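You operate a simulated robot arm through the tools that you are given. There is no shell and no other tool. Be economical: measure what you need, move in short steps, check, and stop when the job is done.

You are at the controls of a simulated two-armed robot. One attempt, no reset.

Task
Carry the parts tray to the bench and clamp the L and R brackets on their jig pads.
Fine: set the tray on the middle of the bench, the third bracket still upright in it; each bracket's marked lug faces the aisle.

The check looks at the end state, three seconds after you hand in, the way a careful person would. Anything else that was tipped, shoved, dropped, spilled or broken makes it a failure.

Robot
Two 7-joint arms with two-finger parallel grippers on one trunk, on a base that drives. Base frame: it is fixed to the floor where the robot stands at the start and does not move with it; the origin is under the middle of the robot, x ahead of it, y to its left, z up. Lengths are in mm, angles in rad, forces in N, time in s.
The left shoulder is at the start at [60, 143, 901], the right one opposite. With the tool pointing down near the work surface each hand reaches from about 320 to 740 mm from the robot's upright axis, wherever it stands, measured 20 degrees to its own side. Places, roughly: tray [500, 0, 700]; middle of the assembly bench [500, -900, 900]; L pad of the bar jig [500, -1200, 900]; yellow bar clamp [600, -1200, 1000]; R pad of the bar jig [500, -1700, 900]; red bar clamp [600, -1700, 1000]. Payload 1.57 kg a hand.
The tool frame of a hand sits at the grasp point between the pads (the TCP): z along the fingers, y along the line on which they close. The tips reach 30 mm beyond it. Largest opening 110 mm; finger width 24, thickness 12; the body of the gripper, 48 by 112 mm, starts 78 mm behind the TCP.
Orientation is that of the tool frame in the base frame, as a unit quaternion [x, y, z, w]. With the fingers straight down and closing along the base's y, the tool's x points along the base's -x, its y along +y and its z along -z.

Tools
- The arms move only by the tool step_arm. It takes "left_rows", "right_rows" or both (then of equal length, played together; a hand with none holds still); each is text: rows parted by semicolons, each of 7 numbers parted by spaces: the shift along the tool's x, y, z in units of 300 mm (1.0 is 300 mm), then the turn, a rotation vector about the tool's x, y, z in units of 90 degrees (1.0 is 90 degrees), then the gripper command, from -1 (shut) to 1 (fully open), values between in proportion. In form: tx ty tz rx ry rz fingers; .... A call has 1 to 12 rows; each row is the pose to reach, as a shift and turn from the pose commanded when the call began, along the tool's axes at that moment. A call with a number of a shift or a turn outside -1 to 1 is refused whole. A row lasts 0.2 s, in which the tool goes at most 50 mm and 0.15 rad; a call with a longer step from one row to the next is refused whole, and so is a gripper value outside its range. A pose out of reach is approached as far as the arm can. The call stops where the force on the tool passes 40 N (or 10 N more than at its start, if that is more) or the arm is blocked; 0.2 s more then pass. The fingers move at their own pace (about 45 mm/s each) and stop on an object; they squeeze with about 29 N. The grip force told is the motor's: it shows also when the fingers shut on nothing. Time passes only in rows, and 0.2 s behind the last, so rows that repeat a pose let the fingers close. The reply holds the time, the measured pose of the TCP, the force on the tool along the base axes, the opening and the grip force, in the units named above and with some noise.
- Cameras (640 x 400 px; columns grow to the right, rows downward): "scene" is now at [35.8, -33.1, 1506.3]; the picture's right is [-0.44, -0.90, 0.00], its down [-0.73, 0.36, -0.58] and it looks along [0.52, -0.25, -0.81] (base axes); focal length 279 px, centre (320, 200). "left" rides on the left gripper at [70, -16, -141] in its tool frame; the picture's right is [0.23, 0.97, 0.00], its down [-0.85, 0.20, -0.48] and it looks along [-0.47, 0.11, 0.88] (tool axes); focal length 222 px, centre (320, 200). "right" rides on the right gripper at [70, 16, -141] in its tool frame; the picture's right is [-0.23, 0.97, 0.00], its down [-0.86, -0.20, -0.48] and it looks along [-0.47, -0.11, 0.88] (tool axes); focal length 222 px, centre (320, 200). There is no depth. A picture from a camera that has moved, and an enlarged one, comes with that camera's place and axes in the base frame and with its lens.
- grab_frame(camera): a new picture of that camera. The clock stands still meanwhile.
- raise_lower(by): slides the trunk up (or, below 0, down) by that many mm; the arms and the scene camera ride with it, the base frame stays. It gives what a move gives, with no picture.
- drive_base(legs): drives the robot by 1 to 6 legs, each [ahead, left, turn to the left] in mm, mm and rad, along the robot's own axes; the way and the turn of a leg run together, so that a leg with both is an arc; at most 1500 mm and 3.142 rad a leg. The arms and the cameras ride along, it lands a little off, and it stops where it bumps. It gives what a move gives.
- head_to(pan, tilt): turns the head with the scene camera to pan (to the left, within 1.501 rad either way) and tilt (down, from -0.506 to 1.204), counted from straight ahead of the robot. It gives what a move gives.
- zoom(camera, box): a new picture of the part [left, top, right, bottom] of that camera's present view, enlarged. The clock stands still meanwhile.
- hand_in(): hands the job in; it is judged then, once.

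Go step by step. Nothing tells you exact positions but the pictures and the camera data: compare them with the known pose of the tool, close in by small moves and look again before you grip or let go. The budget is 120 turns and 100 pictures, counting those below and the enlarged ones. Unless the task says otherwise, let go and move clear before handing in, and close with one line.

The tools are called after ">>>" by a JSON object that holds its "api" and its "payload". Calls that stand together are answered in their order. step_arm: Moves the arms, as the interface text tells. Its arguments: {"type":"object","properties":{"left_rows":{"type":"string"},"right_rows":{"type":"string"}},"required":[]} The other tools are called the same way: raise_lower (by) slides the trunk up or down; drive_base (legs) drives the base; head_to (pan, tilt) turns the head that bears the scene camera; grab_frame (camera) takes a picture; zoom (camera, box) takes an enlarged picture of a part of a camera's view; hand_in () hands the job in.

At the start:

```text
clock: 0.0
left_eef_pos: [520.5, 36.0, 1038.9]
left_ee_rot: [0.0, 1.0, 0.0, 0.0]
left_wrist_force: [0.6, -0.4, 0.3]
left_gripper_width: 110.2
left_grip_force: 0.0
right_eef_pos: [429.9, -360.6, 1072.1]
right_ee_rot: [0.0, 1.0, 0.0, -0.001]
right_wrist_force: [-0.4, -0.2, 0.0]
right_gripper_width: 109.9
right_grip_force: 0.1
trunk travel left (down, up): [-500.0, 90.0]
robot x, y, heading: [1.9, 0.8, 0.003]
head pan, tilt: [-0.452, 0.949]
```

scene: 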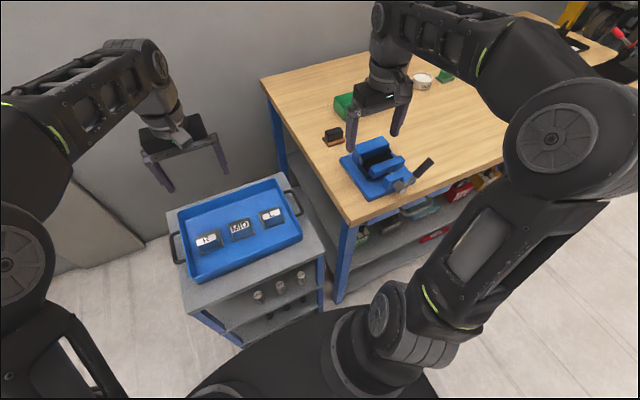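
right: 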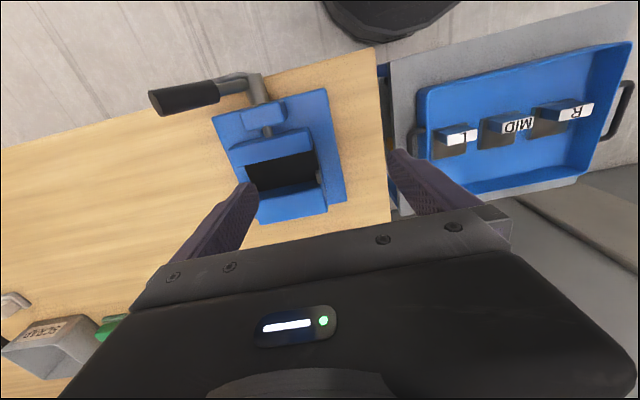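
left: 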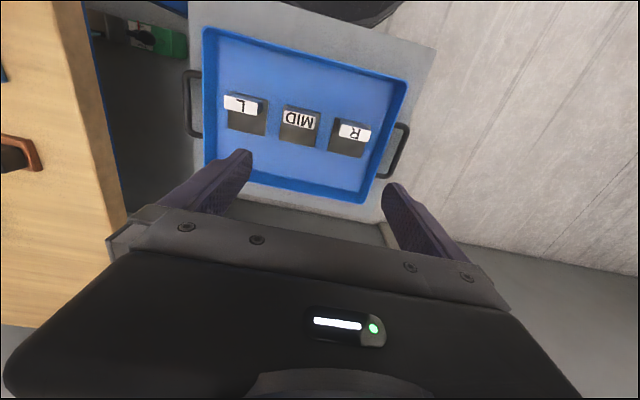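

I see the blue tray with three brackets (R, MID, L) on a cart ahead, and the bench to the right. I look along the bench and closer at the tray first.

>>> {"api": "zoom", "payload": {"camera": "scene", "box": [150, 160, 330, 300]}}

>>> {"api": "head_to", "payload": {"pan": -1.2, "tilt": 0.5}}

>>> {"api": "grab_frame", "payload": {"camera": "scene"}}

```text
2.86 times, centred on (240, 230) of scene
camera zoom: at [35.8, -33.1, 1506.3], right [-0.44, -0.9, 0.0], down [-0.73, 0.36, -0.58], along [0.52, -0.25, -0.81], focal length 797 px, centre (549, 114)
```

zoom: 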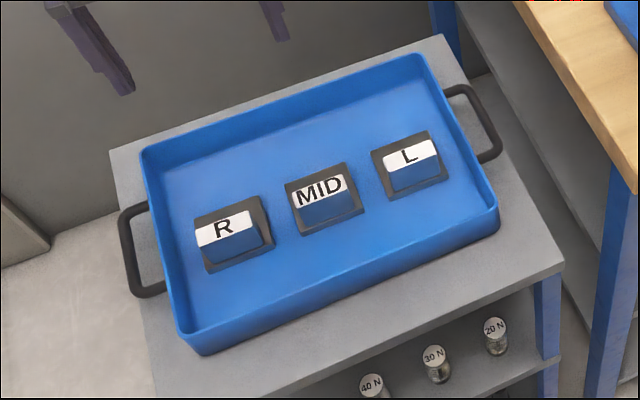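

```text
clock: 1.1
left_eef_pos: [519.4, 36.6, 1040.4]
left_ee_rot: [0.0, 1.0, 0.0, 0.0]
left_wrist_force: [0.2, -0.9, 0.1]
left_gripper_width: 110.1
left_grip_force: 0.0
right_eef_pos: [428.8, -361.3, 1071.3]
right_ee_rot: [0.0, 1.0, 0.0, 0.0]
right_wrist_force: [0.4, 0.3, -0.1]
right_gripper_width: 109.8
right_grip_force: 0.1
trunk travel left (down, up): [-500.0, 90.0]
robot x, y, heading: [-0.8, 3.5, -0.001]
head pan, tilt: [-1.201, 0.499]
```

```text
95 pictures are left
camera scene: at [3.3, -86.1, 1543.7], right [-0.93, -0.36, 0.0], down [-0.17, 0.45, -0.88], along [0.32, -0.82, -0.48], focal length 279 px, centre (320, 200)
```

scene: 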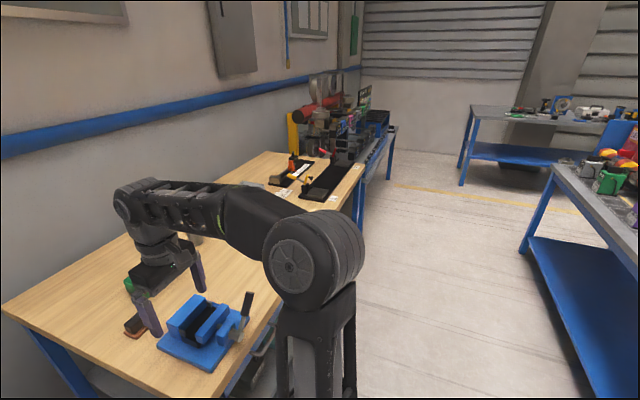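

L's label sits near [522, -99, 775], and the tray handles are near y ±195, z about 755. I bring both hands above the handles for a closer look.

>>> {"api": "step_arm", "payload": {"left_rows": "-0.011 0.088 0.078 0 0 0 1;-0.022 0.176 0.156 0 0 0 1;-0.033 0.264 0.234 0 0 0 1;-0.045 0.352 0.312 0 0 0 1;-0.056 0.44 0.39 0 0 0 1;-0.067 0.527 0.467 0 0 0 1;-0.067 0.527 0.467 0 0 0 1", "right_rows": "-0.062 0.092 0.095 0 0 0 1;-0.124 0.184 0.19 0 0 0 1;-0.186 0.276 0.285 0 0 0 1;-0.248 0.368 0.38 0 0 0 1;-0.31 0.46 0.475 0 0 0 1;-0.37 0.553 0.57 0 0 0 1;-0.37 0.553 0.57 0 0 0 1"}}

>>> {"api": "grab_frame", "payload": {"camera": "left"}}

>>> {"api": "grab_frame", "payload": {"camera": "right"}}

```text
clock: 2.7
left_eef_pos: [538.1, 192.5, 900.0]
left_ee_rot: [0.0, 1.0, 0.0, 0.001]
left_wrist_force: [0.9, -0.1, 0.1]
left_gripper_width: 110.0
left_grip_force: 0.1
right_eef_pos: [542.5, -196.9, 903.9]
right_ee_rot: [0.0, 1.0, -0.001, -0.001]
right_wrist_force: [0.7, 0.6, 0.5]
right_gripper_width: 110.2
right_grip_force: 0.0
trunk travel left (down, up): [-500.0, 90.0]
robot x, y, heading: [1.6, -3.4, -0.003]
head pan, tilt: [-1.201, 0.499]
```

```text
94 pictures are left
camera left: at [465.8, 175.2, 1042.7], right [-0.23, 0.97, 0.0], down [0.85, 0.2, 0.48], along [0.47, 0.11, -0.88], focal length 222 px, centre (320, 200)
```

left: 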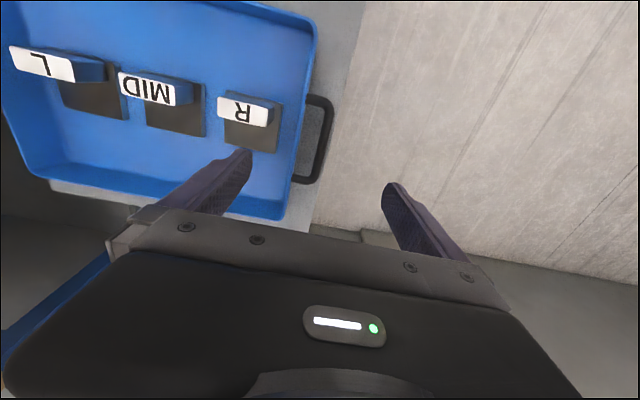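

```text
93 pictures are left
camera right: at [472.3, -180.2, 1044.9], right [0.23, 0.97, 0.0], down [0.85, -0.2, 0.48], along [0.47, -0.11, -0.88], focal length 222 px, centre (320, 200)
```

right: 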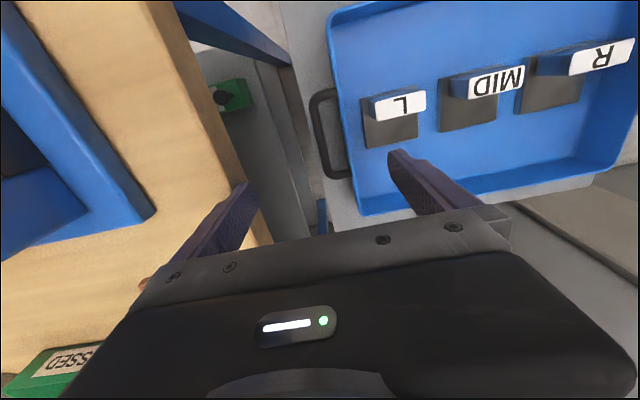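

Handle bars compute to about [530, 194, 761] and [534, -192, 761]. I zoom for the gap between bar and tray wall.

>>> {"api": "zoom", "payload": {"camera": "left", "box": [260, 70, 380, 200]}}

>>> {"api": "zoom", "payload": {"camera": "right", "box": [270, 70, 390, 200]}}

```text
3.08 times, centred on (320, 135) of left
camera zoom: at [465.8, 175.2, 1042.7], right [-0.23, 0.97, 0.0], down [0.85, 0.2, 0.48], along [0.47, 0.11, -0.88], focal length 684 px, centre (320, 400)
```

zoom: 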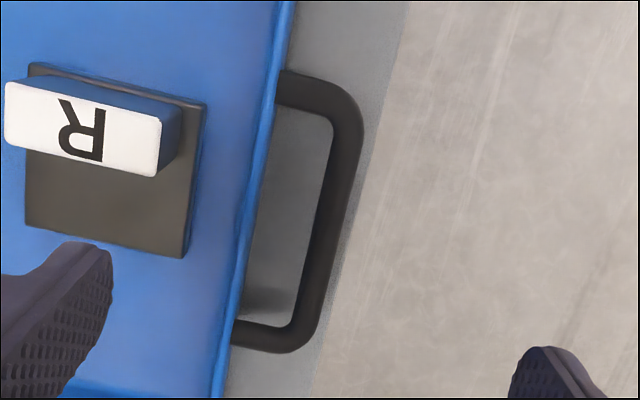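

```text
3.08 times, centred on (330, 135) of right
camera zoom: at [472.3, -180.2, 1044.9], right [0.23, 0.97, 0.0], down [0.85, -0.2, 0.48], along [0.47, -0.11, -0.88], focal length 684 px, centre (289, 400)
```

zoom: 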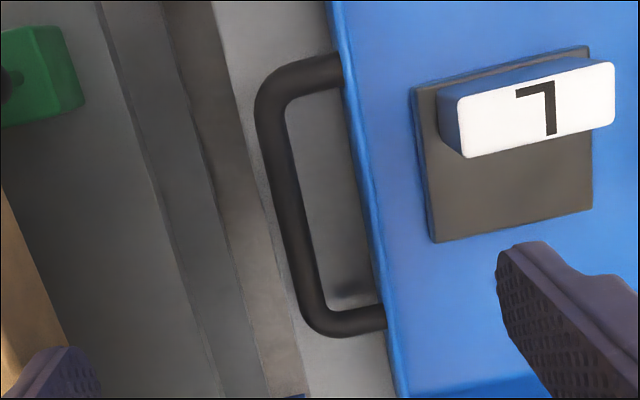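

The bars lie at x≈540, y≈±194, with about 21 mm of clear gap to the tray walls. I narrow the fingers to 21 mm, go down part way and look again.

>>> {"api": "step_arm", "payload": {"left_rows": "-0.003 0.005 0.1 0 0 0 -0.62;-0.003 0.005 0.2 0 0 0 -0.62;-0.003 0.005 0.267 0 0 0 -0.62;-0.003 0.005 0.267 0 0 0 -0.62;-0.003 0.005 0.267 0 0 0 -0.62", "right_rows": "0.005 0.01 0.1 0 0 0 -0.62;0.005 0.01 0.2 0 0 0 -0.62;0.005 0.01 0.28 0 0 0 -0.62;0.005 0.01 0.28 0 0 0 -0.62;0.005 0.01 0.28 0 0 0 -0.62"}}

>>> {"api": "zoom", "payload": {"camera": "left", "box": [220, 60, 420, 220]}}

>>> {"api": "zoom", "payload": {"camera": "right", "box": [220, 60, 420, 220]}}

```text
clock: 3.9
left_eef_pos: [541.9, 195.8, 821.6]
left_ee_rot: [0.0, 1.0, 0.0, 0.001]
left_wrist_force: [0.0, 0.1, -0.2]
left_gripper_width: 20.8
left_grip_force: 0.0
right_eef_pos: [538.3, -193.7, 817.0]
right_ee_rot: [0.0, 1.0, 0.0, 0.0]
right_wrist_force: [-0.6, 0.0, -0.2]
right_gripper_width: 20.5
right_grip_force: 0.1
trunk travel left (down, up): [-500.0, 90.0]
robot x, y, heading: [2.7, 0.5, -0.001]
head pan, tilt: [-1.201, 0.499]
```

```text
2.50 times, centred on (320, 140) of left
camera zoom: at [470.7, 178.5, 964.2], right [-0.23, 0.97, 0.0], down [0.85, 0.2, 0.48], along [0.47, 0.11, -0.88], focal length 555 px, centre (320, 350)
```

zoom: 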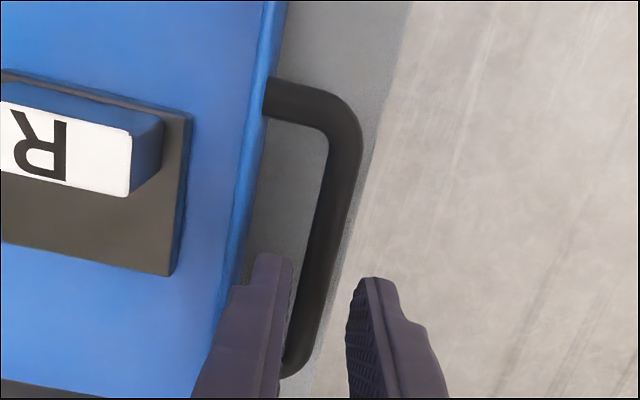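

```text
2.50 times, centred on (320, 140) of right
camera zoom: at [468.3, -176.5, 959.3], right [0.23, 0.97, 0.0], down [0.86, -0.2, 0.48], along [0.47, -0.11, -0.88], focal length 555 px, centre (320, 350)
```

zoom: 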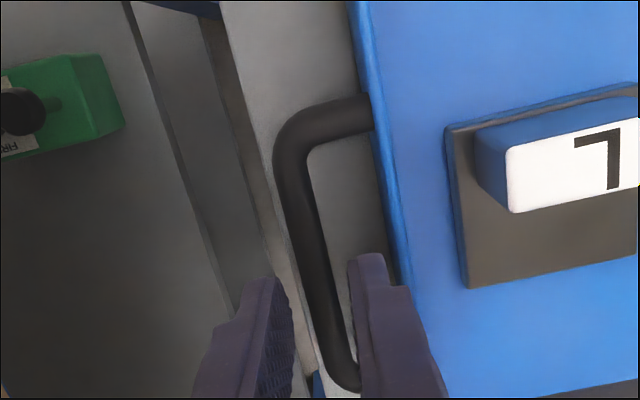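

Both bars sit between the fingertips, within a millimetre or two. I descend to bar height and then close.

>>> {"api": "step_arm", "payload": {"left_rows": "0 -0.002 0.07 0 0 0 -0.62;0 -0.003 0.14 0 0 0 -0.62;0 -0.003 0.205 0 0 0 -0.62;0 -0.003 0.205 0 0 0 -0.62", "right_rows": "0 -0.001 0.07 0 0 0 -0.62;0 -0.002 0.14 0 0 0 -0.62;0 -0.002 0.19 0 0 0 -0.62;0 -0.002 0.19 0 0 0 -0.62"}}

>>> {"api": "zoom", "payload": {"camera": "left", "box": [220, 60, 420, 220]}}

>>> {"api": "zoom", "payload": {"camera": "right", "box": [220, 60, 420, 220]}}

```text
clock: 4.9
left_eef_pos: [541.3, 195.6, 758.7]
left_ee_rot: [0.0, 1.0, 0.0, 0.001]
left_wrist_force: [-0.5, 0.4, 0.2]
left_gripper_width: 20.6
left_grip_force: 0.0
right_eef_pos: [538.4, -193.7, 760.4]
right_ee_rot: [0.0, 1.0, 0.0, 0.001]
right_wrist_force: [0.7, -0.6, 0.7]
right_gripper_width: 20.9
right_grip_force: 0.0
trunk travel left (down, up): [-500.0, 90.0]
robot x, y, heading: [0.8, 0.9, -0.003]
head pan, tilt: [-1.201, 0.499]
```

```text
2.50 times, centred on (320, 140) of left
camera zoom: at [469.6, 179.3, 901.2], right [-0.23, 0.97, 0.0], down [0.85, 0.2, 0.48], along [0.47, 0.11, -0.88], focal length 555 px, centre (320, 350)
```

zoom: 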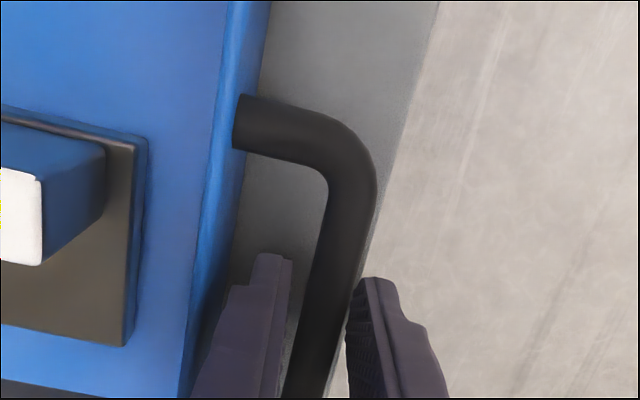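

```text
2.50 times, centred on (320, 140) of right
camera zoom: at [467.7, -176.7, 901.6], right [0.23, 0.97, 0.0], down [0.86, -0.2, 0.48], along [0.47, -0.11, -0.88], focal length 555 px, centre (320, 350)
```

zoom: 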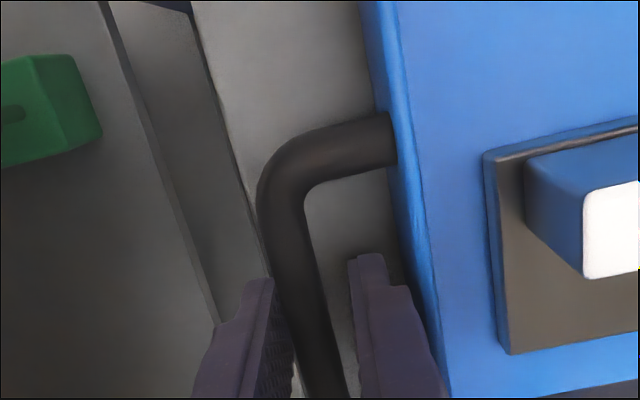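

Fingers straddle both bars, so I close both hands, then lift slowly.

>>> {"api": "step_arm", "payload": {"left_rows": "0 0 0 0 0 0 -1;0 0 0 0 0 0 -1;0 0 0 0 0 0 -1", "right_rows": "0 0 0 0 0 0 -1;0 0 0 0 0 0 -1;0 0 0 0 0 0 -1"}}

>>> {"api": "step_arm", "payload": {"left_rows": "0 0 -0.03 0 0 0 -1;0 0 -0.06 0 0 0 -1;0 0 -0.1 0 0 0 -1;0 0 -0.1 0 0 0 -1", "right_rows": "0 0 -0.03 0 0 0 -1;0 0 -0.06 0 0 0 -1;0 0 -0.1 0 0 0 -1;0 0 -0.1 0 0 0 -1"}}

>>> {"api": "head_to", "payload": {"pan": -0.3, "tilt": 0.9}}

>>> {"api": "grab_frame", "payload": {"camera": "scene"}}

```text
clock: 5.7
left_eef_pos: [540.3, 196.5, 758.6]
left_ee_rot: [0.001, 1.0, 0.0, 0.0]
left_wrist_force: [0.6, -8.6, 0.4]
left_gripper_width: 11.6
left_grip_force: 29.3
right_eef_pos: [537.3, -193.4, 760.4]
right_ee_rot: [0.0, 1.0, 0.0, 0.0]
right_wrist_force: [-0.7, 1.6, -0.4]
right_gripper_width: 11.8
right_grip_force: 28.8
trunk travel left (down, up): [-500.0, 90.0]
robot x, y, heading: [-0.5, -1.7, -0.001]
head pan, tilt: [-1.201, 0.499]
```

```text
clock: 6.7
left_eef_pos: [540.5, 196.7, 786.7]
left_ee_rot: [0.001, 1.0, -0.001, -0.001]
left_wrist_force: [0.0, -8.0, -10.8]
left_gripper_width: 11.7
left_grip_force: 29.5
right_eef_pos: [540.2, -192.8, 789.2]
right_ee_rot: [-0.001, 1.0, 0.001, -0.001]
right_wrist_force: [-1.0, 9.3, -10.2]
right_gripper_width: 11.5
right_grip_force: 29.2
trunk travel left (down, up): [-500.0, 90.0]
robot x, y, heading: [-3.4, 0.5, 0.003]
head pan, tilt: [-1.201, 0.499]
```

```text
clock: 7.9
left_eef_pos: [542.4, 195.5, 787.1]
left_ee_rot: [0.0, 1.0, -0.001, 0.0]
left_wrist_force: [0.5, -18.8, -10.6]
left_gripper_width: 11.5
left_grip_force: 29.1
right_eef_pos: [540.4, -193.0, 789.8]
right_ee_rot: [-0.001, 1.0, 0.001, -0.001]
right_wrist_force: [-0.1, 18.4, -10.0]
right_gripper_width: 11.8
right_grip_force: 28.9
trunk travel left (down, up): [-500.0, 90.0]
robot x, y, heading: [1.3, -4.3, 0.0]
head pan, tilt: [-0.3, 0.901]
```

```text
86 pictures are left
camera scene: at [44.3, -23.6, 1509.8], right [-0.3, -0.95, 0.0], down [-0.75, 0.23, -0.62], along [0.59, -0.18, -0.78], focal length 279 px, centre (320, 200)
```

scene: 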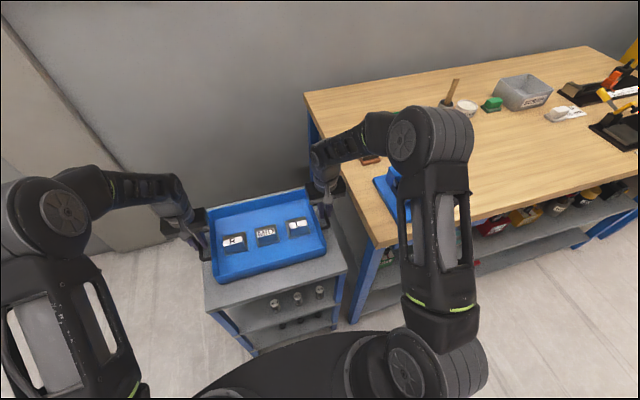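

The tray is up and level (about 10 N per hand). The bench top works out near z 850, with its front edge at x≈347. I raise the tray to clear it, then back off from the cart.

>>> {"api": "step_arm", "payload": {"left_rows": "0 -0.003 -0.06 0 0 0 -1;0 -0.003 -0.12 0 0 0 -1;0 -0.003 -0.18 0 0 0 -1;0 -0.003 -0.24 0 0 0 -1;0 -0.003 -0.3 0 0 0 -1;0 -0.003 -0.36 0 0 0 -1;0 -0.003 -0.42 0 0 0 -1;0 -0.003 -0.48 0 0 0 -1;0 -0.003 -0.54 0 0 0 -1;0 -0.003 -0.54 0 0 0 -1", "right_rows": "0 0.003 -0.06 0 0 0 -1;0 0.003 -0.12 0 0 0 -1;0 0.003 -0.18 0 0 0 -1;0 0.003 -0.24 0 0 0 -1;0 0.003 -0.3 0 0 0 -1;0 0.003 -0.36 0 0 0 -1;0 0.003 -0.42 0 0 0 -1;0 0.003 -0.48 0 0 0 -1;0 0.003 -0.54 0 0 0 -1;0 0.003 -0.54 0 0 0 -1"}}

>>> {"api": "grab_frame", "payload": {"camera": "scene"}}

```text
clock: 10.1
left_eef_pos: [542.5, 196.1, 949.8]
left_ee_rot: [0.0, 1.0, 0.0, -0.001]
left_wrist_force: [0.0, 11.2, -10.6]
left_gripper_width: 11.6
left_grip_force: 29.0
right_eef_pos: [538.7, -192.1, 951.6]
right_ee_rot: [0.001, 1.0, -0.002, -0.001]
right_wrist_force: [1.6, -11.4, -10.9]
right_gripper_width: 11.9
right_grip_force: 28.9
trunk travel left (down, up): [-500.0, 90.0]
robot x, y, heading: [-2.2, -1.0, 0.002]
head pan, tilt: [-0.3, 0.901]
```

```text
85 pictures are left
camera scene: at [44.7, -23.5, 1509.8], right [-0.3, -0.96, 0.0], down [-0.75, 0.23, -0.62], along [0.59, -0.18, -0.78], focal length 279 px, centre (320, 200)
```

scene: 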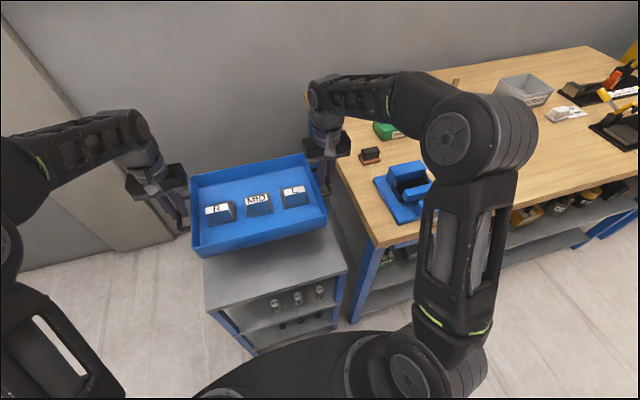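

Tray is level and clear. I back away from the cart and look along the aisle.

>>> {"api": "drive_base", "payload": {"legs": [[-430, 0, 0]]}}

>>> {"api": "head_to", "payload": {"pan": -1.0, "tilt": 0.6}}

>>> {"api": "grab_frame", "payload": {"camera": "scene"}}

```text
clock: 12.8
left_eef_pos: [98.2, 193.6, 951.3]
left_ee_rot: [0.002, 1.0, 0.002, 0.0]
left_wrist_force: [0.1, 21.4, -10.0]
left_gripper_width: 11.9
left_grip_force: 29.0
right_eef_pos: [92.8, -193.8, 952.6]
right_ee_rot: [0.002, 1.0, -0.003, -0.002]
right_wrist_force: [-0.2, -20.6, -10.9]
right_gripper_width: 11.8
right_grip_force: 29.3
trunk travel left (down, up): [-500.0, 90.0]
robot x, y, heading: [-444.6, 5.3, -0.005]
head pan, tilt: [-0.3, 0.901]
```

```text
clock: 13.9
left_eef_pos: [100.8, 193.8, 949.0]
left_ee_rot: [0.002, 1.0, 0.002, -0.001]
left_wrist_force: [-0.5, 1.4, -10.5]
left_gripper_width: 11.7
left_grip_force: 29.2
right_eef_pos: [94.1, -193.7, 951.7]
right_ee_rot: [0.002, 1.0, -0.002, -0.001]
right_wrist_force: [1.1, -1.9, -10.6]
right_gripper_width: 11.8
right_grip_force: 29.0
trunk travel left (down, up): [-500.0, 90.0]
robot x, y, heading: [-441.8, 0.3, -0.002]
head pan, tilt: [-1.0, 0.6]
```

```text
84 pictures are left
camera scene: at [-423.5, -74.9, 1534.6], right [-0.84, -0.54, 0.0], down [-0.31, 0.48, -0.82], along [0.44, -0.7, -0.57], focal length 279 px, centre (320, 200)
```

scene: 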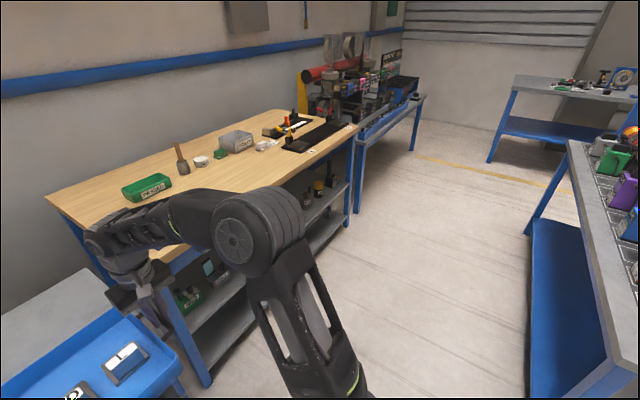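

The aisle is free between the bench and the rear bench (x≈-830). I drive ahead 50 mm and then right along the bench.

>>> {"api": "drive_base", "payload": {"legs": [[50, 0, 0], [0, -880, 0]]}}

>>> {"api": "head_to", "payload": {"pan": -0.3, "tilt": 0.65}}

>>> {"api": "grab_frame", "payload": {"camera": "scene"}}

```text
clock: 19.1
left_eef_pos: [144.0, -701.1, 949.0]
left_ee_rot: [0.006, 1.0, 0.001, -0.001]
left_wrist_force: [1.0, 2.4, -10.5]
left_gripper_width: 11.9
left_grip_force: 28.8
right_eef_pos: [136.5, -1088.0, 951.3]
right_ee_rot: [0.006, 1.0, -0.002, -0.001]
right_wrist_force: [0.2, -2.9, -11.3]
right_gripper_width: 11.6
right_grip_force: 29.5
trunk travel left (down, up): [-500.0, 90.0]
robot x, y, heading: [-398.2, -888.7, -0.014]
head pan, tilt: [-1.0, 0.6]
```

```text
clock: 20.1
left_eef_pos: [144.1, -699.7, 948.7]
left_ee_rot: [0.006, 1.0, 0.002, -0.001]
left_wrist_force: [0.2, 0.1, -9.2]
left_gripper_width: 11.6
left_grip_force: 29.3
right_eef_pos: [136.0, -1087.8, 952.6]
right_ee_rot: [0.007, 1.0, -0.001, 0.0]
right_wrist_force: [0.7, 0.3, -9.4]
right_gripper_width: 11.7
right_grip_force: 28.9
trunk travel left (down, up): [-500.0, 90.0]
robot x, y, heading: [-400.2, -887.8, -0.013]
head pan, tilt: [-0.3, 0.649]
```

```text
83 pictures are left
camera scene: at [-344.8, -917.3, 1530.3], right [-0.31, -0.95, 0.0], down [-0.58, 0.19, -0.8], along [0.76, -0.24, -0.61], focal length 279 px, centre (320, 200)
```

scene: 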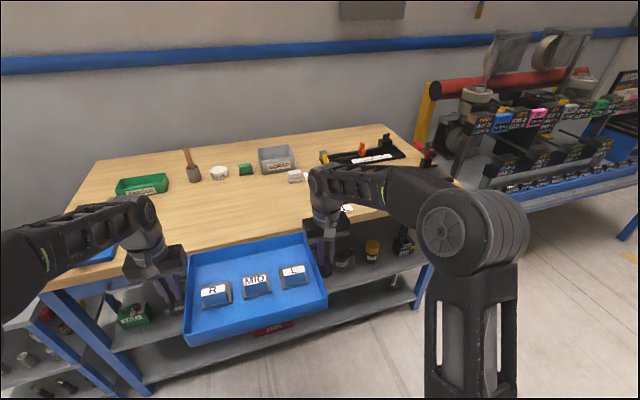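

The bench with items is ahead. The jig with black base and clamps lies to the right rear. I take closer views to fix bench corners and the jig.

>>> {"api": "zoom", "payload": {"camera": "scene", "box": [20, 100, 300, 275]}}

>>> {"api": "zoom", "payload": {"camera": "scene", "box": [250, 100, 450, 225]}}

```text
2.29 times, centred on (160, 188) of scene
camera zoom: at [-344.8, -917.3, 1530.3], right [-0.31, -0.95, 0.0], down [-0.58, 0.19, -0.8], along [0.76, -0.24, -0.61], focal length 637 px, centre (686, 229)
```

zoom: 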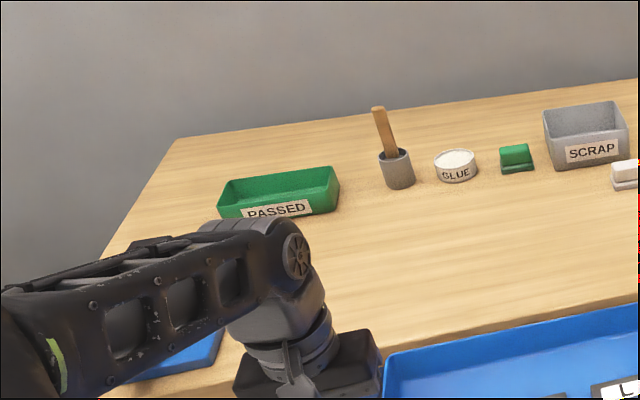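

```text
3.20 times, centred on (350, 162) of scene
camera zoom: at [-344.8, -917.3, 1530.3], right [-0.31, -0.95, 0.0], down [-0.58, 0.19, -0.8], along [0.76, -0.24, -0.61], focal length 892 px, centre (224, 320)
```

zoom: 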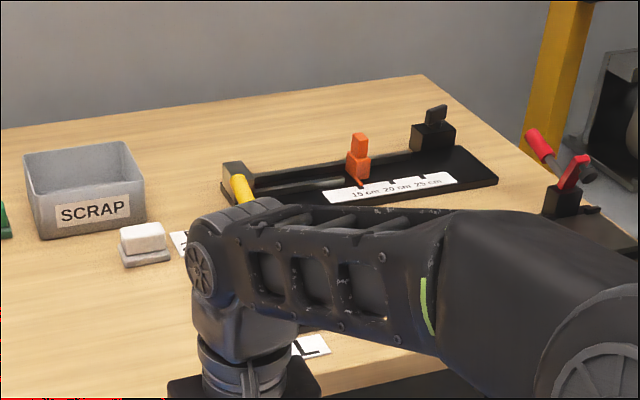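

The strip of bench at x 350–690, y -660 to -1080 is free. I raise the trunk 50 mm for clearance and drive forward over it.

>>> {"api": "raise_lower", "payload": {"by": 50}}

>>> {"api": "drive_base", "payload": {"legs": [[390, 14, 0.013]]}}

>>> {"api": "head_to", "payload": {"pan": 0.0, "tilt": 0.9}}

>>> {"api": "grab_frame", "payload": {"camera": "scene"}}

>>> {"api": "grab_frame", "payload": {"camera": "right"}}

>>> {"api": "grab_frame", "payload": {"camera": "left"}}

```text
clock: 21.1
left_eef_pos: [143.6, -700.4, 998.4]
left_ee_rot: [0.006, 1.0, 0.001, -0.002]
left_wrist_force: [-0.5, -0.1, -11.0]
left_gripper_width: 11.8
left_grip_force: 28.6
right_eef_pos: [136.8, -1087.7, 1001.7]
right_ee_rot: [0.007, 1.0, -0.002, -0.001]
right_wrist_force: [0.0, -0.6, -10.2]
right_gripper_width: 11.5
right_grip_force: 29.1
trunk travel left (down, up): [-550.0, 40.0]
robot x, y, heading: [-399.7, -890.7, -0.008]
head pan, tilt: [-0.3, 0.649]
```

```text
clock: 23.5
left_eef_pos: [531.4, -680.1, 999.0]
left_ee_rot: [-0.002, 1.0, 0.002, -0.001]
left_wrist_force: [-0.2, 0.1, -11.5]
left_gripper_width: 11.7
left_grip_force: 28.8
right_eef_pos: [531.1, -1067.2, 1000.4]
right_ee_rot: [-0.002, 1.0, -0.002, -0.002]
right_wrist_force: [0.5, 0.0, -10.3]
right_gripper_width: 11.7
right_grip_force: 29.1
trunk travel left (down, up): [-550.0, 40.0]
robot x, y, heading: [-10.9, -879.1, 0.005]
head pan, tilt: [-0.3, 0.649]
```

```text
clock: 24.3
left_eef_pos: [531.6, -679.6, 998.8]
left_ee_rot: [-0.002, 1.0, 0.002, -0.001]
left_wrist_force: [-0.7, 0.0, -10.7]
left_gripper_width: 11.5
left_grip_force: 29.0
right_eef_pos: [530.5, -1067.7, 1001.2]
right_ee_rot: [-0.002, 1.0, -0.002, -0.003]
right_wrist_force: [0.4, 0.6, -10.5]
right_gripper_width: 12.0
right_grip_force: 28.7
trunk travel left (down, up): [-550.0, 40.0]
robot x, y, heading: [-9.5, -880.9, 0.006]
head pan, tilt: [0.0, 0.901]
```

```text
80 pictures are left
camera scene: at [38.8, -878.4, 1559.8], right [0.0, -1.0, 0.0], down [-0.78, 0.0, -0.62], along [0.62, 0.0, -0.78], focal length 279 px, centre (320, 200)
```

scene: 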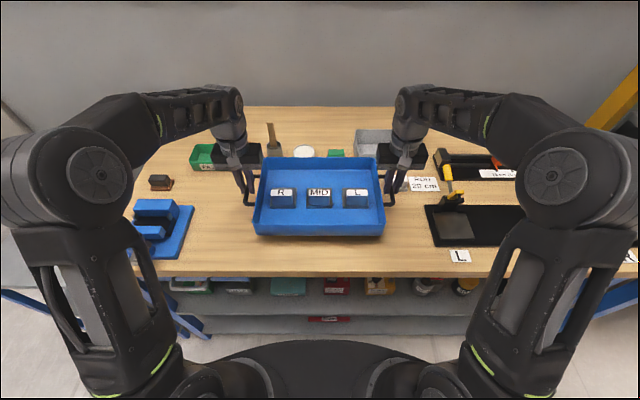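

```text
79 pictures are left
camera right: at [460.4, -1050.8, 1143.1], right [0.22, 0.97, 0.0], down [0.86, -0.19, 0.48], along [0.46, -0.11, -0.88], focal length 222 px, centre (320, 200)
```

right: 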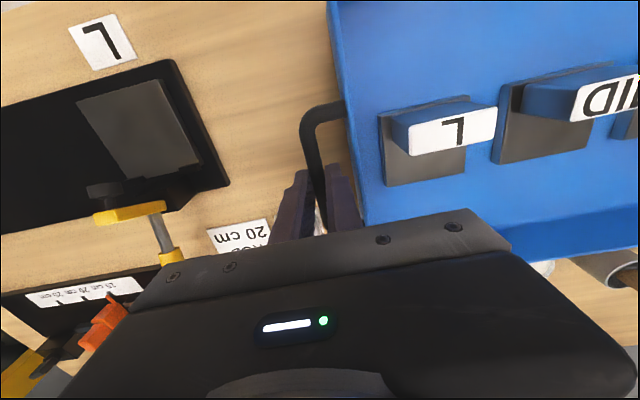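

```text
78 pictures are left
camera left: at [460.8, -697.3, 1141.6], right [-0.23, 0.97, 0.0], down [0.86, 0.2, 0.48], along [0.46, 0.11, -0.88], focal length 222 px, centre (320, 200)
```

left: 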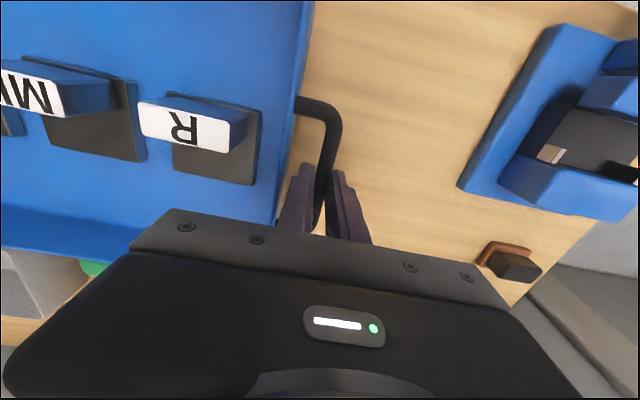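

The tray hovers over a free stretch of bench, and the L pad's base starts at y≈-1197. I shift the tray to about (522, -895) and lower most of the way.

>>> {"api": "step_arm", "payload": {"left_rows": "0.013 -0.037 0.04 0 0 0 -1;0.027 -0.073 0.08 0 0 0 -1;0.027 -0.073 0.13 0 0 0 -1;0.027 -0.073 0.18 0 0 0 -1;0.027 -0.073 0.22 0 0 0 -1;0.027 -0.073 0.22 0 0 0 -1", "right_rows": "0.013 -0.037 0.045 0 0 0 -1;0.027 -0.073 0.085 0 0 0 -1;0.027 -0.073 0.135 0 0 0 -1;0.027 -0.073 0.185 0 0 0 -1;0.027 -0.073 0.225 0 0 0 -1;0.027 -0.073 0.225 0 0 0 -1"}}

>>> {"api": "zoom", "payload": {"camera": "scene", "box": [200, 130, 440, 280]}}

```text
clock: 25.7
left_eef_pos: [525.1, -700.9, 937.5]
left_ee_rot: [-0.002, 1.0, 0.002, 0.004]
left_wrist_force: [2.8, 6.5, 20.6]
left_gripper_width: 12.1
left_grip_force: 29.3
right_eef_pos: [520.4, -1089.7, 937.3]
right_ee_rot: [-0.002, 1.0, -0.003, 0.002]
right_wrist_force: [2.0, -10.2, 21.9]
right_gripper_width: 11.7
right_grip_force: 28.9
trunk travel left (down, up): [-550.0, 40.0]
robot x, y, heading: [-8.4, -876.8, 0.003]
head pan, tilt: [0.0, 0.901]
```

```text
2.67 times, centred on (320, 205) of scene
camera zoom: at [33.8, -878.7, 1560.5], right [0.0, -1.0, 0.0], down [-0.78, 0.0, -0.62], along [0.62, 0.0, -0.78], focal length 744 px, centre (320, 187)
```

zoom: 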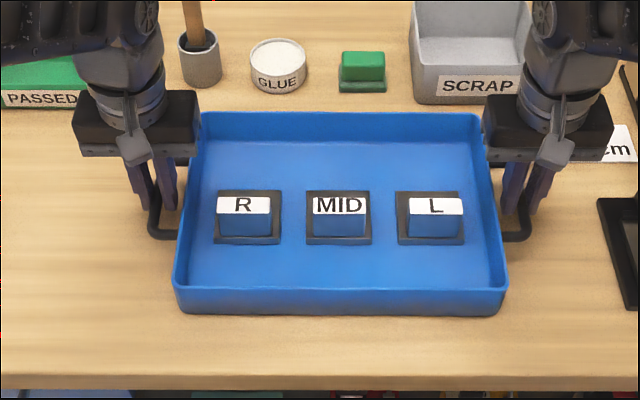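

The tray has landed (the bench top is at about z 900), upright and square. I relieve the pressure, open the fingers just enough, and rise.

>>> {"api": "step_arm", "payload": {"left_rows": "0 0 -0.008 0 0 0 -1;0 0 -0.008 0 0 0 -0.62;0 0 -0.008 0 0 0 -0.62;0 0 -0.008 0 0 0 -0.62", "right_rows": "0 0 -0.008 0 0 0 -1;0 0 -0.008 0 0 0 -0.62;0 0 -0.008 0 0 0 -0.62;0 0 -0.008 0 0 0 -0.62"}}

>>> {"api": "step_arm", "payload": {"left_rows": "0 0 -0.06 0 0 0 -0.62;0 0 -0.15 0 0 0 -0.62;0 0 -0.3 0 0 0 -0.62;0 0 -0.45 0 0 0 -0.62;0 0 -0.5 0 0 0 -0.62", "right_rows": "0 0 -0.06 0 0 0 -0.62;0 0 -0.15 0 0 0 -0.62;0 0 -0.3 0 0 0 -0.62;0 0 -0.45 0 0 0 -0.62;0 0 -0.5 0 0 0 -0.62"}}

>>> {"api": "grab_frame", "payload": {"camera": "scene"}}

>>> {"api": "grab_frame", "payload": {"camera": "right"}}

```text
clock: 26.7
left_eef_pos: [522.8, -702.5, 935.7]
left_ee_rot: [-0.002, 1.0, 0.002, 0.001]
left_wrist_force: [0.0, 0.7, -0.8]
left_gripper_width: 20.7
left_grip_force: 0.1
right_eef_pos: [519.6, -1086.7, 937.1]
right_ee_rot: [-0.002, 1.0, -0.002, 0.0]
right_wrist_force: [0.4, 0.0, -0.1]
right_gripper_width: 21.1
right_grip_force: 0.1
trunk travel left (down, up): [-550.0, 40.0]
robot x, y, heading: [-9.3, -876.6, 0.006]
head pan, tilt: [0.0, 0.901]
```

```text
clock: 27.9
left_eef_pos: [523.1, -704.2, 1088.0]
left_ee_rot: [-0.001, 1.0, 0.002, 0.0]
left_wrist_force: [0.2, -1.1, -0.4]
left_gripper_width: 20.9
left_grip_force: 0.0
right_eef_pos: [519.9, -1088.6, 1087.3]
right_ee_rot: [-0.001, 1.0, -0.002, -0.001]
right_wrist_force: [-0.5, 0.8, 0.0]
right_gripper_width: 20.9
right_grip_force: 0.1
trunk travel left (down, up): [-550.0, 40.0]
robot x, y, heading: [-5.9, -878.1, 0.001]
head pan, tilt: [0.0, 0.901]
```

```text
76 pictures are left
camera scene: at [36.9, -878.3, 1559.9], right [0.0, -1.0, 0.0], down [-0.78, 0.0, -0.62], along [0.62, 0.0, -0.78], focal length 279 px, centre (320, 200)
```

scene: 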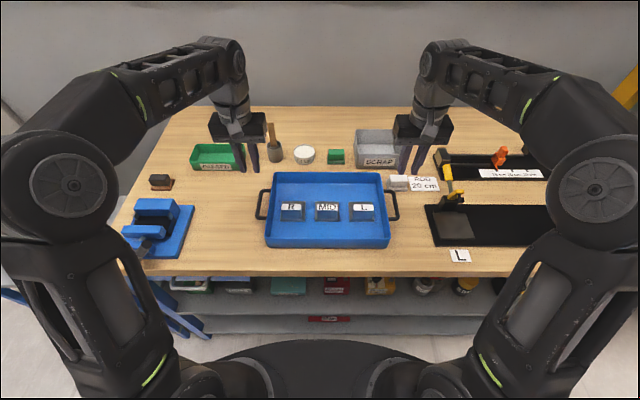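

```text
75 pictures are left
camera right: at [449.4, -1073.4, 1227.6], right [0.22, 0.97, 0.0], down [0.86, -0.19, 0.48], along [0.47, -0.11, -0.88], focal length 222 px, centre (320, 200)
```

right: 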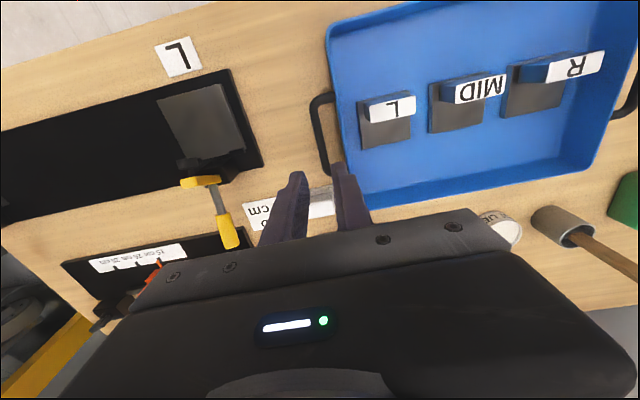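

The tray stands upright with all brackets in place. Now I look at the jig, the cards and the clamps in detail.

>>> {"api": "zoom", "payload": {"camera": "scene", "box": [380, 130, 580, 275]}}

>>> {"api": "zoom", "payload": {"camera": "right", "box": [0, 20, 300, 300]}}

>>> {"api": "zoom", "payload": {"camera": "right", "box": [320, 30, 620, 190]}}

```text
2.76 times, centred on (480, 202) of scene
camera zoom: at [36.9, -878.3, 1559.9], right [0.0, -1.0, 0.0], down [-0.78, 0.0, -0.62], along [0.62, 0.0, -0.78], focal length 769 px, centre (-121, 193)
```

zoom: 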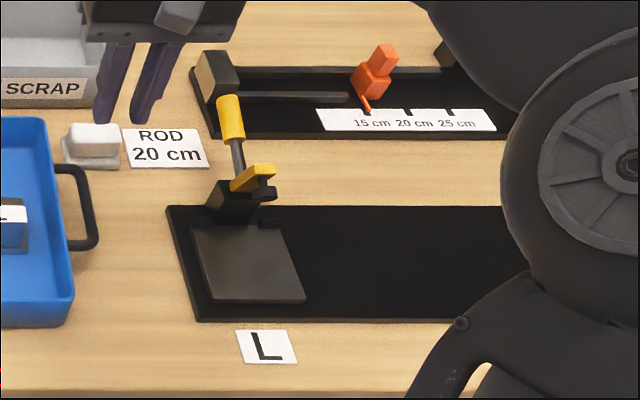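

```text
1.43 times, centred on (150, 160) of right
camera zoom: at [449.4, -1073.4, 1227.6], right [0.22, 0.97, 0.0], down [0.86, -0.19, 0.48], along [0.47, -0.11, -0.88], focal length 317 px, centre (563, 257)
```

zoom: 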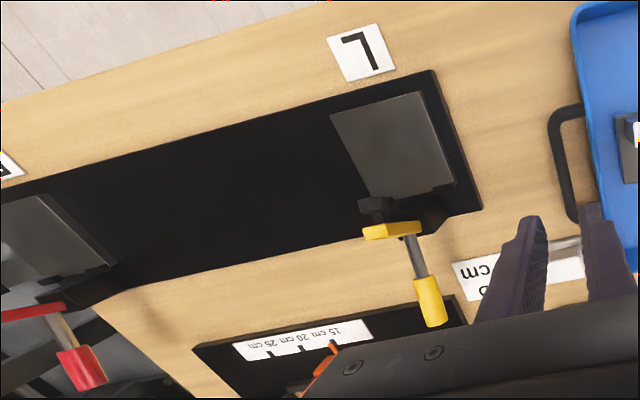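

```text
2.13 times, centred on (470, 110) of right
camera zoom: at [449.4, -1073.4, 1227.6], right [0.22, 0.97, 0.0], down [0.86, -0.19, 0.48], along [0.47, -0.11, -0.88], focal length 474 px, centre (0, 392)
```

zoom: 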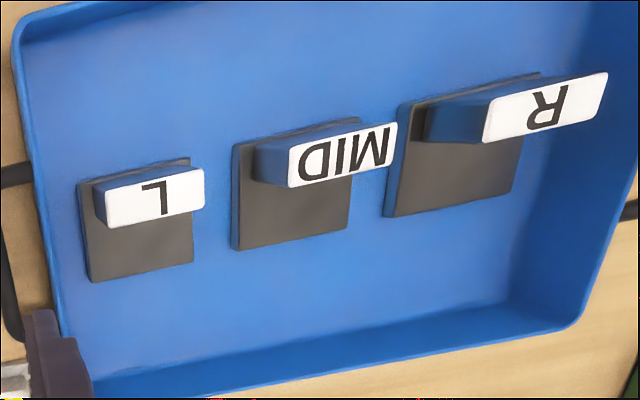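

The clamps sit behind (wall side of) grey pads, and the bracket lugs already stand toward the aisle. I bring the right hand over the L pad to inspect it.

>>> {"api": "step_arm", "payload": {"right_rows": "0.04 -0.1 0 0 0 0 0.2;0.08 -0.2 0 0 0 0 0.2;0.12 -0.3 0 0 0 0 0.2;0.16 -0.4 0 0 0 0 0.2;0.16 -0.4 0 0 0 0 0.2"}}

>>> {"api": "grab_frame", "payload": {"camera": "right"}}

>>> {"api": "head_to", "payload": {"pan": -0.6, "tilt": 0.8}}

>>> {"api": "grab_frame", "payload": {"camera": "scene"}}

```text
clock: 29.1
left_eef_pos: [523.6, -702.8, 1086.6]
left_ee_rot: [-0.001, 1.0, 0.002, 0.0]
left_wrist_force: [-0.8, -0.6, -1.1]
left_gripper_width: 20.8
left_grip_force: 0.0
right_eef_pos: [474.7, -1212.2, 1088.8]
right_ee_rot: [-0.001, 1.0, -0.001, -0.001]
right_wrist_force: [-0.1, -0.2, -1.1]
right_gripper_width: 66.2
right_grip_force: 0.0
trunk travel left (down, up): [-550.0, 40.0]
robot x, y, heading: [-8.6, -876.2, 0.005]
head pan, tilt: [0.0, 0.901]
```

```text
71 pictures are left
camera right: at [405.4, -1195.1, 1230.0], right [0.22, 0.97, 0.0], down [0.86, -0.19, 0.48], along [0.47, -0.11, -0.88], focal length 222 px, centre (320, 200)
```

right: 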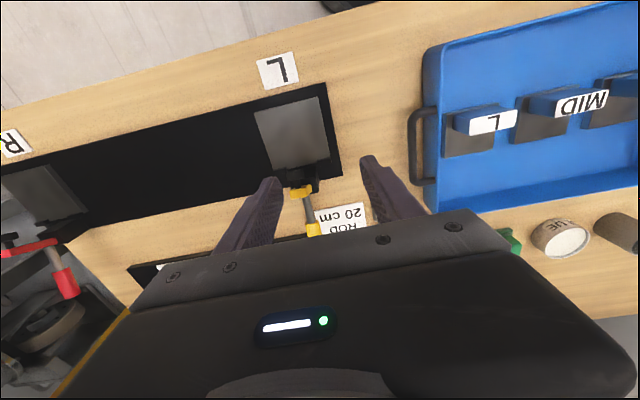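

```text
clock: 30.1
left_eef_pos: [522.3, -703.3, 1087.0]
left_ee_rot: [-0.001, 1.0, 0.002, -0.001]
left_wrist_force: [0.3, -0.3, -0.5]
left_gripper_width: 21.0
left_grip_force: 0.1
right_eef_pos: [474.9, -1211.2, 1089.1]
right_ee_rot: [-0.001, 1.0, -0.002, 0.0]
right_wrist_force: [0.6, -0.2, -0.6]
right_gripper_width: 66.1
right_grip_force: 0.0
trunk travel left (down, up): [-550.0, 40.0]
robot x, y, heading: [-7.4, -876.7, 0.002]
head pan, tilt: [-0.6, 0.799]
```

```text
70 pictures are left
camera scene: at [28.1, -923.9, 1567.8], right [-0.56, -0.83, 0.0], down [-0.59, 0.4, -0.7], along [0.58, -0.39, -0.72], focal length 279 px, centre (320, 200)
```

scene: 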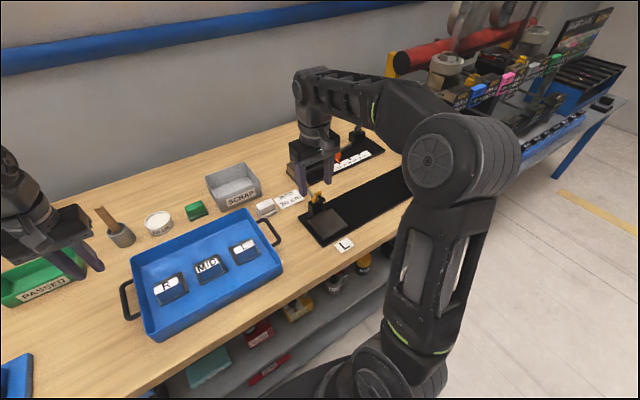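

>>> {"api": "zoom", "payload": {"camera": "right", "box": [230, 50, 370, 250]}}

>>> {"api": "zoom", "payload": {"camera": "scene", "box": [280, 160, 400, 260]}}

>>> {"api": "zoom", "payload": {"camera": "right", "box": [0, 100, 200, 300]}}

```text
2.00 times, centred on (300, 150) of right
camera zoom: at [405.4, -1195.0, 1230.0], right [0.22, 0.97, 0.0], down [0.86, -0.19, 0.48], along [0.47, -0.11, -0.88], focal length 444 px, centre (360, 300)
```

zoom: 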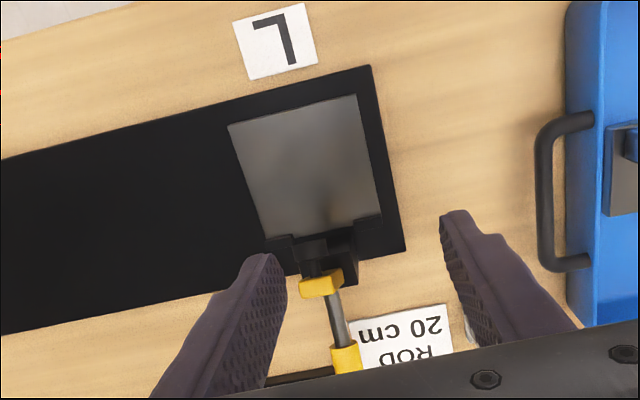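

```text
4.00 times, centred on (340, 210) of scene
camera zoom: at [28.1, -923.9, 1567.8], right [-0.56, -0.83, 0.0], down [-0.59, 0.4, -0.7], along [0.58, -0.39, -0.72], focal length 1115 px, centre (240, 160)
```

zoom: 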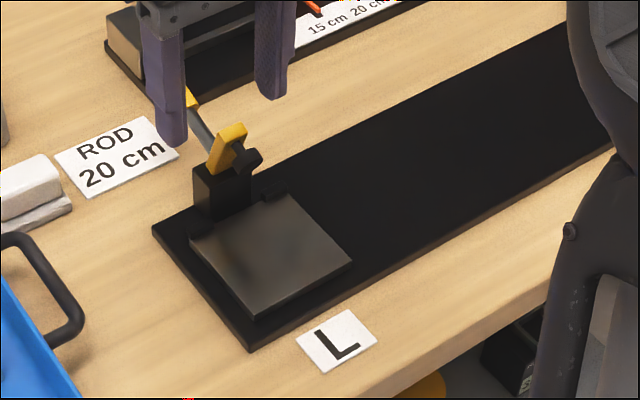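

```text
2.00 times, centred on (100, 200) of right
camera zoom: at [405.4, -1195.0, 1230.0], right [0.22, 0.97, 0.0], down [0.86, -0.19, 0.48], along [0.47, -0.11, -0.88], focal length 444 px, centre (760, 200)
```

zoom: 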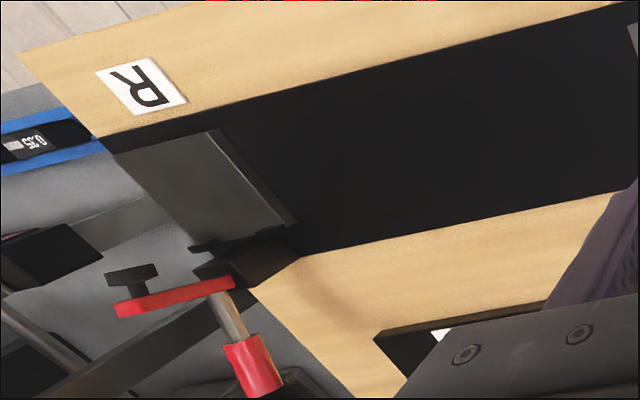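

L pad measures about 81×87 mm, centred at (466, -1246). The L bracket's plate is about 65 mm square, and its lug about 51×24 mm around (500, -1000). The clamp handle points back, near (600, -1246, 985), and closes by swinging up. I move over the L bracket.

>>> {"api": "step_arm", "payload": {"right_rows": "-0.014 0.118 0 0 0 0 0.2;-0.028 0.236 0 0 0 0 0.2;-0.042 0.354 0 0 0 0 0.2;-0.056 0.472 0 0 0 0 0.2;-0.07 0.59 0 0 0 0 0.2;-0.083 0.705 0.05 0 0 0 0.2;-0.083 0.705 0.13 0 0 0 0.2;-0.083 0.705 0.13 0 0 0 0.2"}}

>>> {"api": "grab_frame", "payload": {"camera": "right"}}

```text
clock: 31.9
left_eef_pos: [524.0, -703.0, 1086.8]
left_ee_rot: [-0.002, 1.0, 0.002, 0.0]
left_wrist_force: [-0.1, 0.0, 0.3]
left_gripper_width: 20.8
left_grip_force: 0.0
right_eef_pos: [499.9, -998.1, 1048.0]
right_ee_rot: [-0.002, 1.0, -0.002, 0.0]
right_wrist_force: [0.4, 0.2, -0.2]
right_gripper_width: 66.2
right_grip_force: 0.0
trunk travel left (down, up): [-550.0, 40.0]
robot x, y, heading: [-9.6, -877.2, 0.002]
head pan, tilt: [-0.6, 0.799]
```

```text
66 pictures are left
camera right: at [430.6, -980.9, 1190.1], right [0.22, 0.97, 0.0], down [0.86, -0.19, 0.48], along [0.47, -0.11, -0.88], focal length 222 px, centre (320, 200)
```

right: 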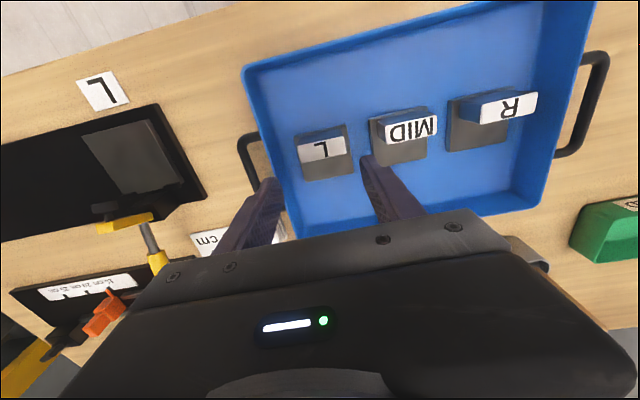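

>>> {"api": "zoom", "payload": {"camera": "right", "box": [270, 100, 390, 200]}}

```text
4.00 times, centred on (330, 150) of right
camera zoom: at [430.6, -980.9, 1190.1], right [0.22, 0.97, 0.0], down [0.86, -0.19, 0.48], along [0.47, -0.11, -0.88], focal length 888 px, centre (280, 400)
```

zoom: 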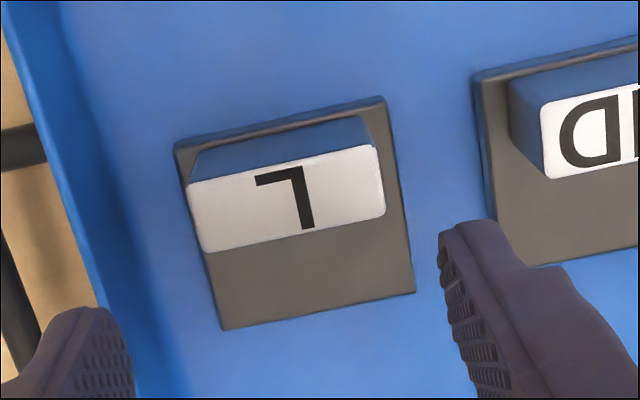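

The lug centre refines to (497.5, -995) and the plate centre to (516.6, -995.6). I descend around the lug.

>>> {"api": "step_arm", "payload": {"right_rows": "0.008 0.007 0.1 0 0 0 0.2;0.008 0.007 0.2 0 0 0 0.2;0.008 0.007 0.28 0 0 0 0.2;0.008 0.007 0.33 0 0 0 0.2;0.008 0.007 0.33 0 0 0 0.2"}}

>>> {"api": "grab_frame", "payload": {"camera": "right"}}

```text
clock: 33.1
left_eef_pos: [524.1, -703.4, 1087.3]
left_ee_rot: [-0.002, 1.0, 0.002, 0.001]
left_wrist_force: [-0.1, 0.3, 0.3]
left_gripper_width: 20.6
left_grip_force: 0.0
right_eef_pos: [494.1, -996.6, 950.5]
right_ee_rot: [-0.001, 1.0, -0.001, -0.001]
right_wrist_force: [0.0, 0.6, -0.4]
right_gripper_width: 66.2
right_grip_force: 0.1
trunk travel left (down, up): [-550.0, 40.0]
robot x, y, heading: [-13.5, -877.2, 0.001]
head pan, tilt: [-0.6, 0.799]
```

```text
64 pictures are left
camera right: at [425.0, -980.4, 1091.0], right [0.22, 0.97, 0.0], down [0.86, -0.19, 0.48], along [0.47, -0.11, -0.88], focal length 222 px, centre (320, 200)
```

right: 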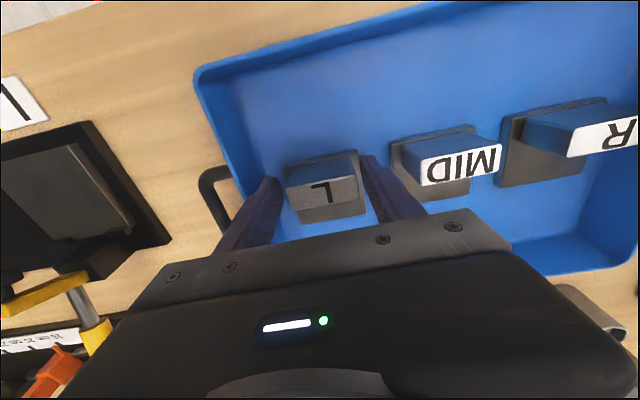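

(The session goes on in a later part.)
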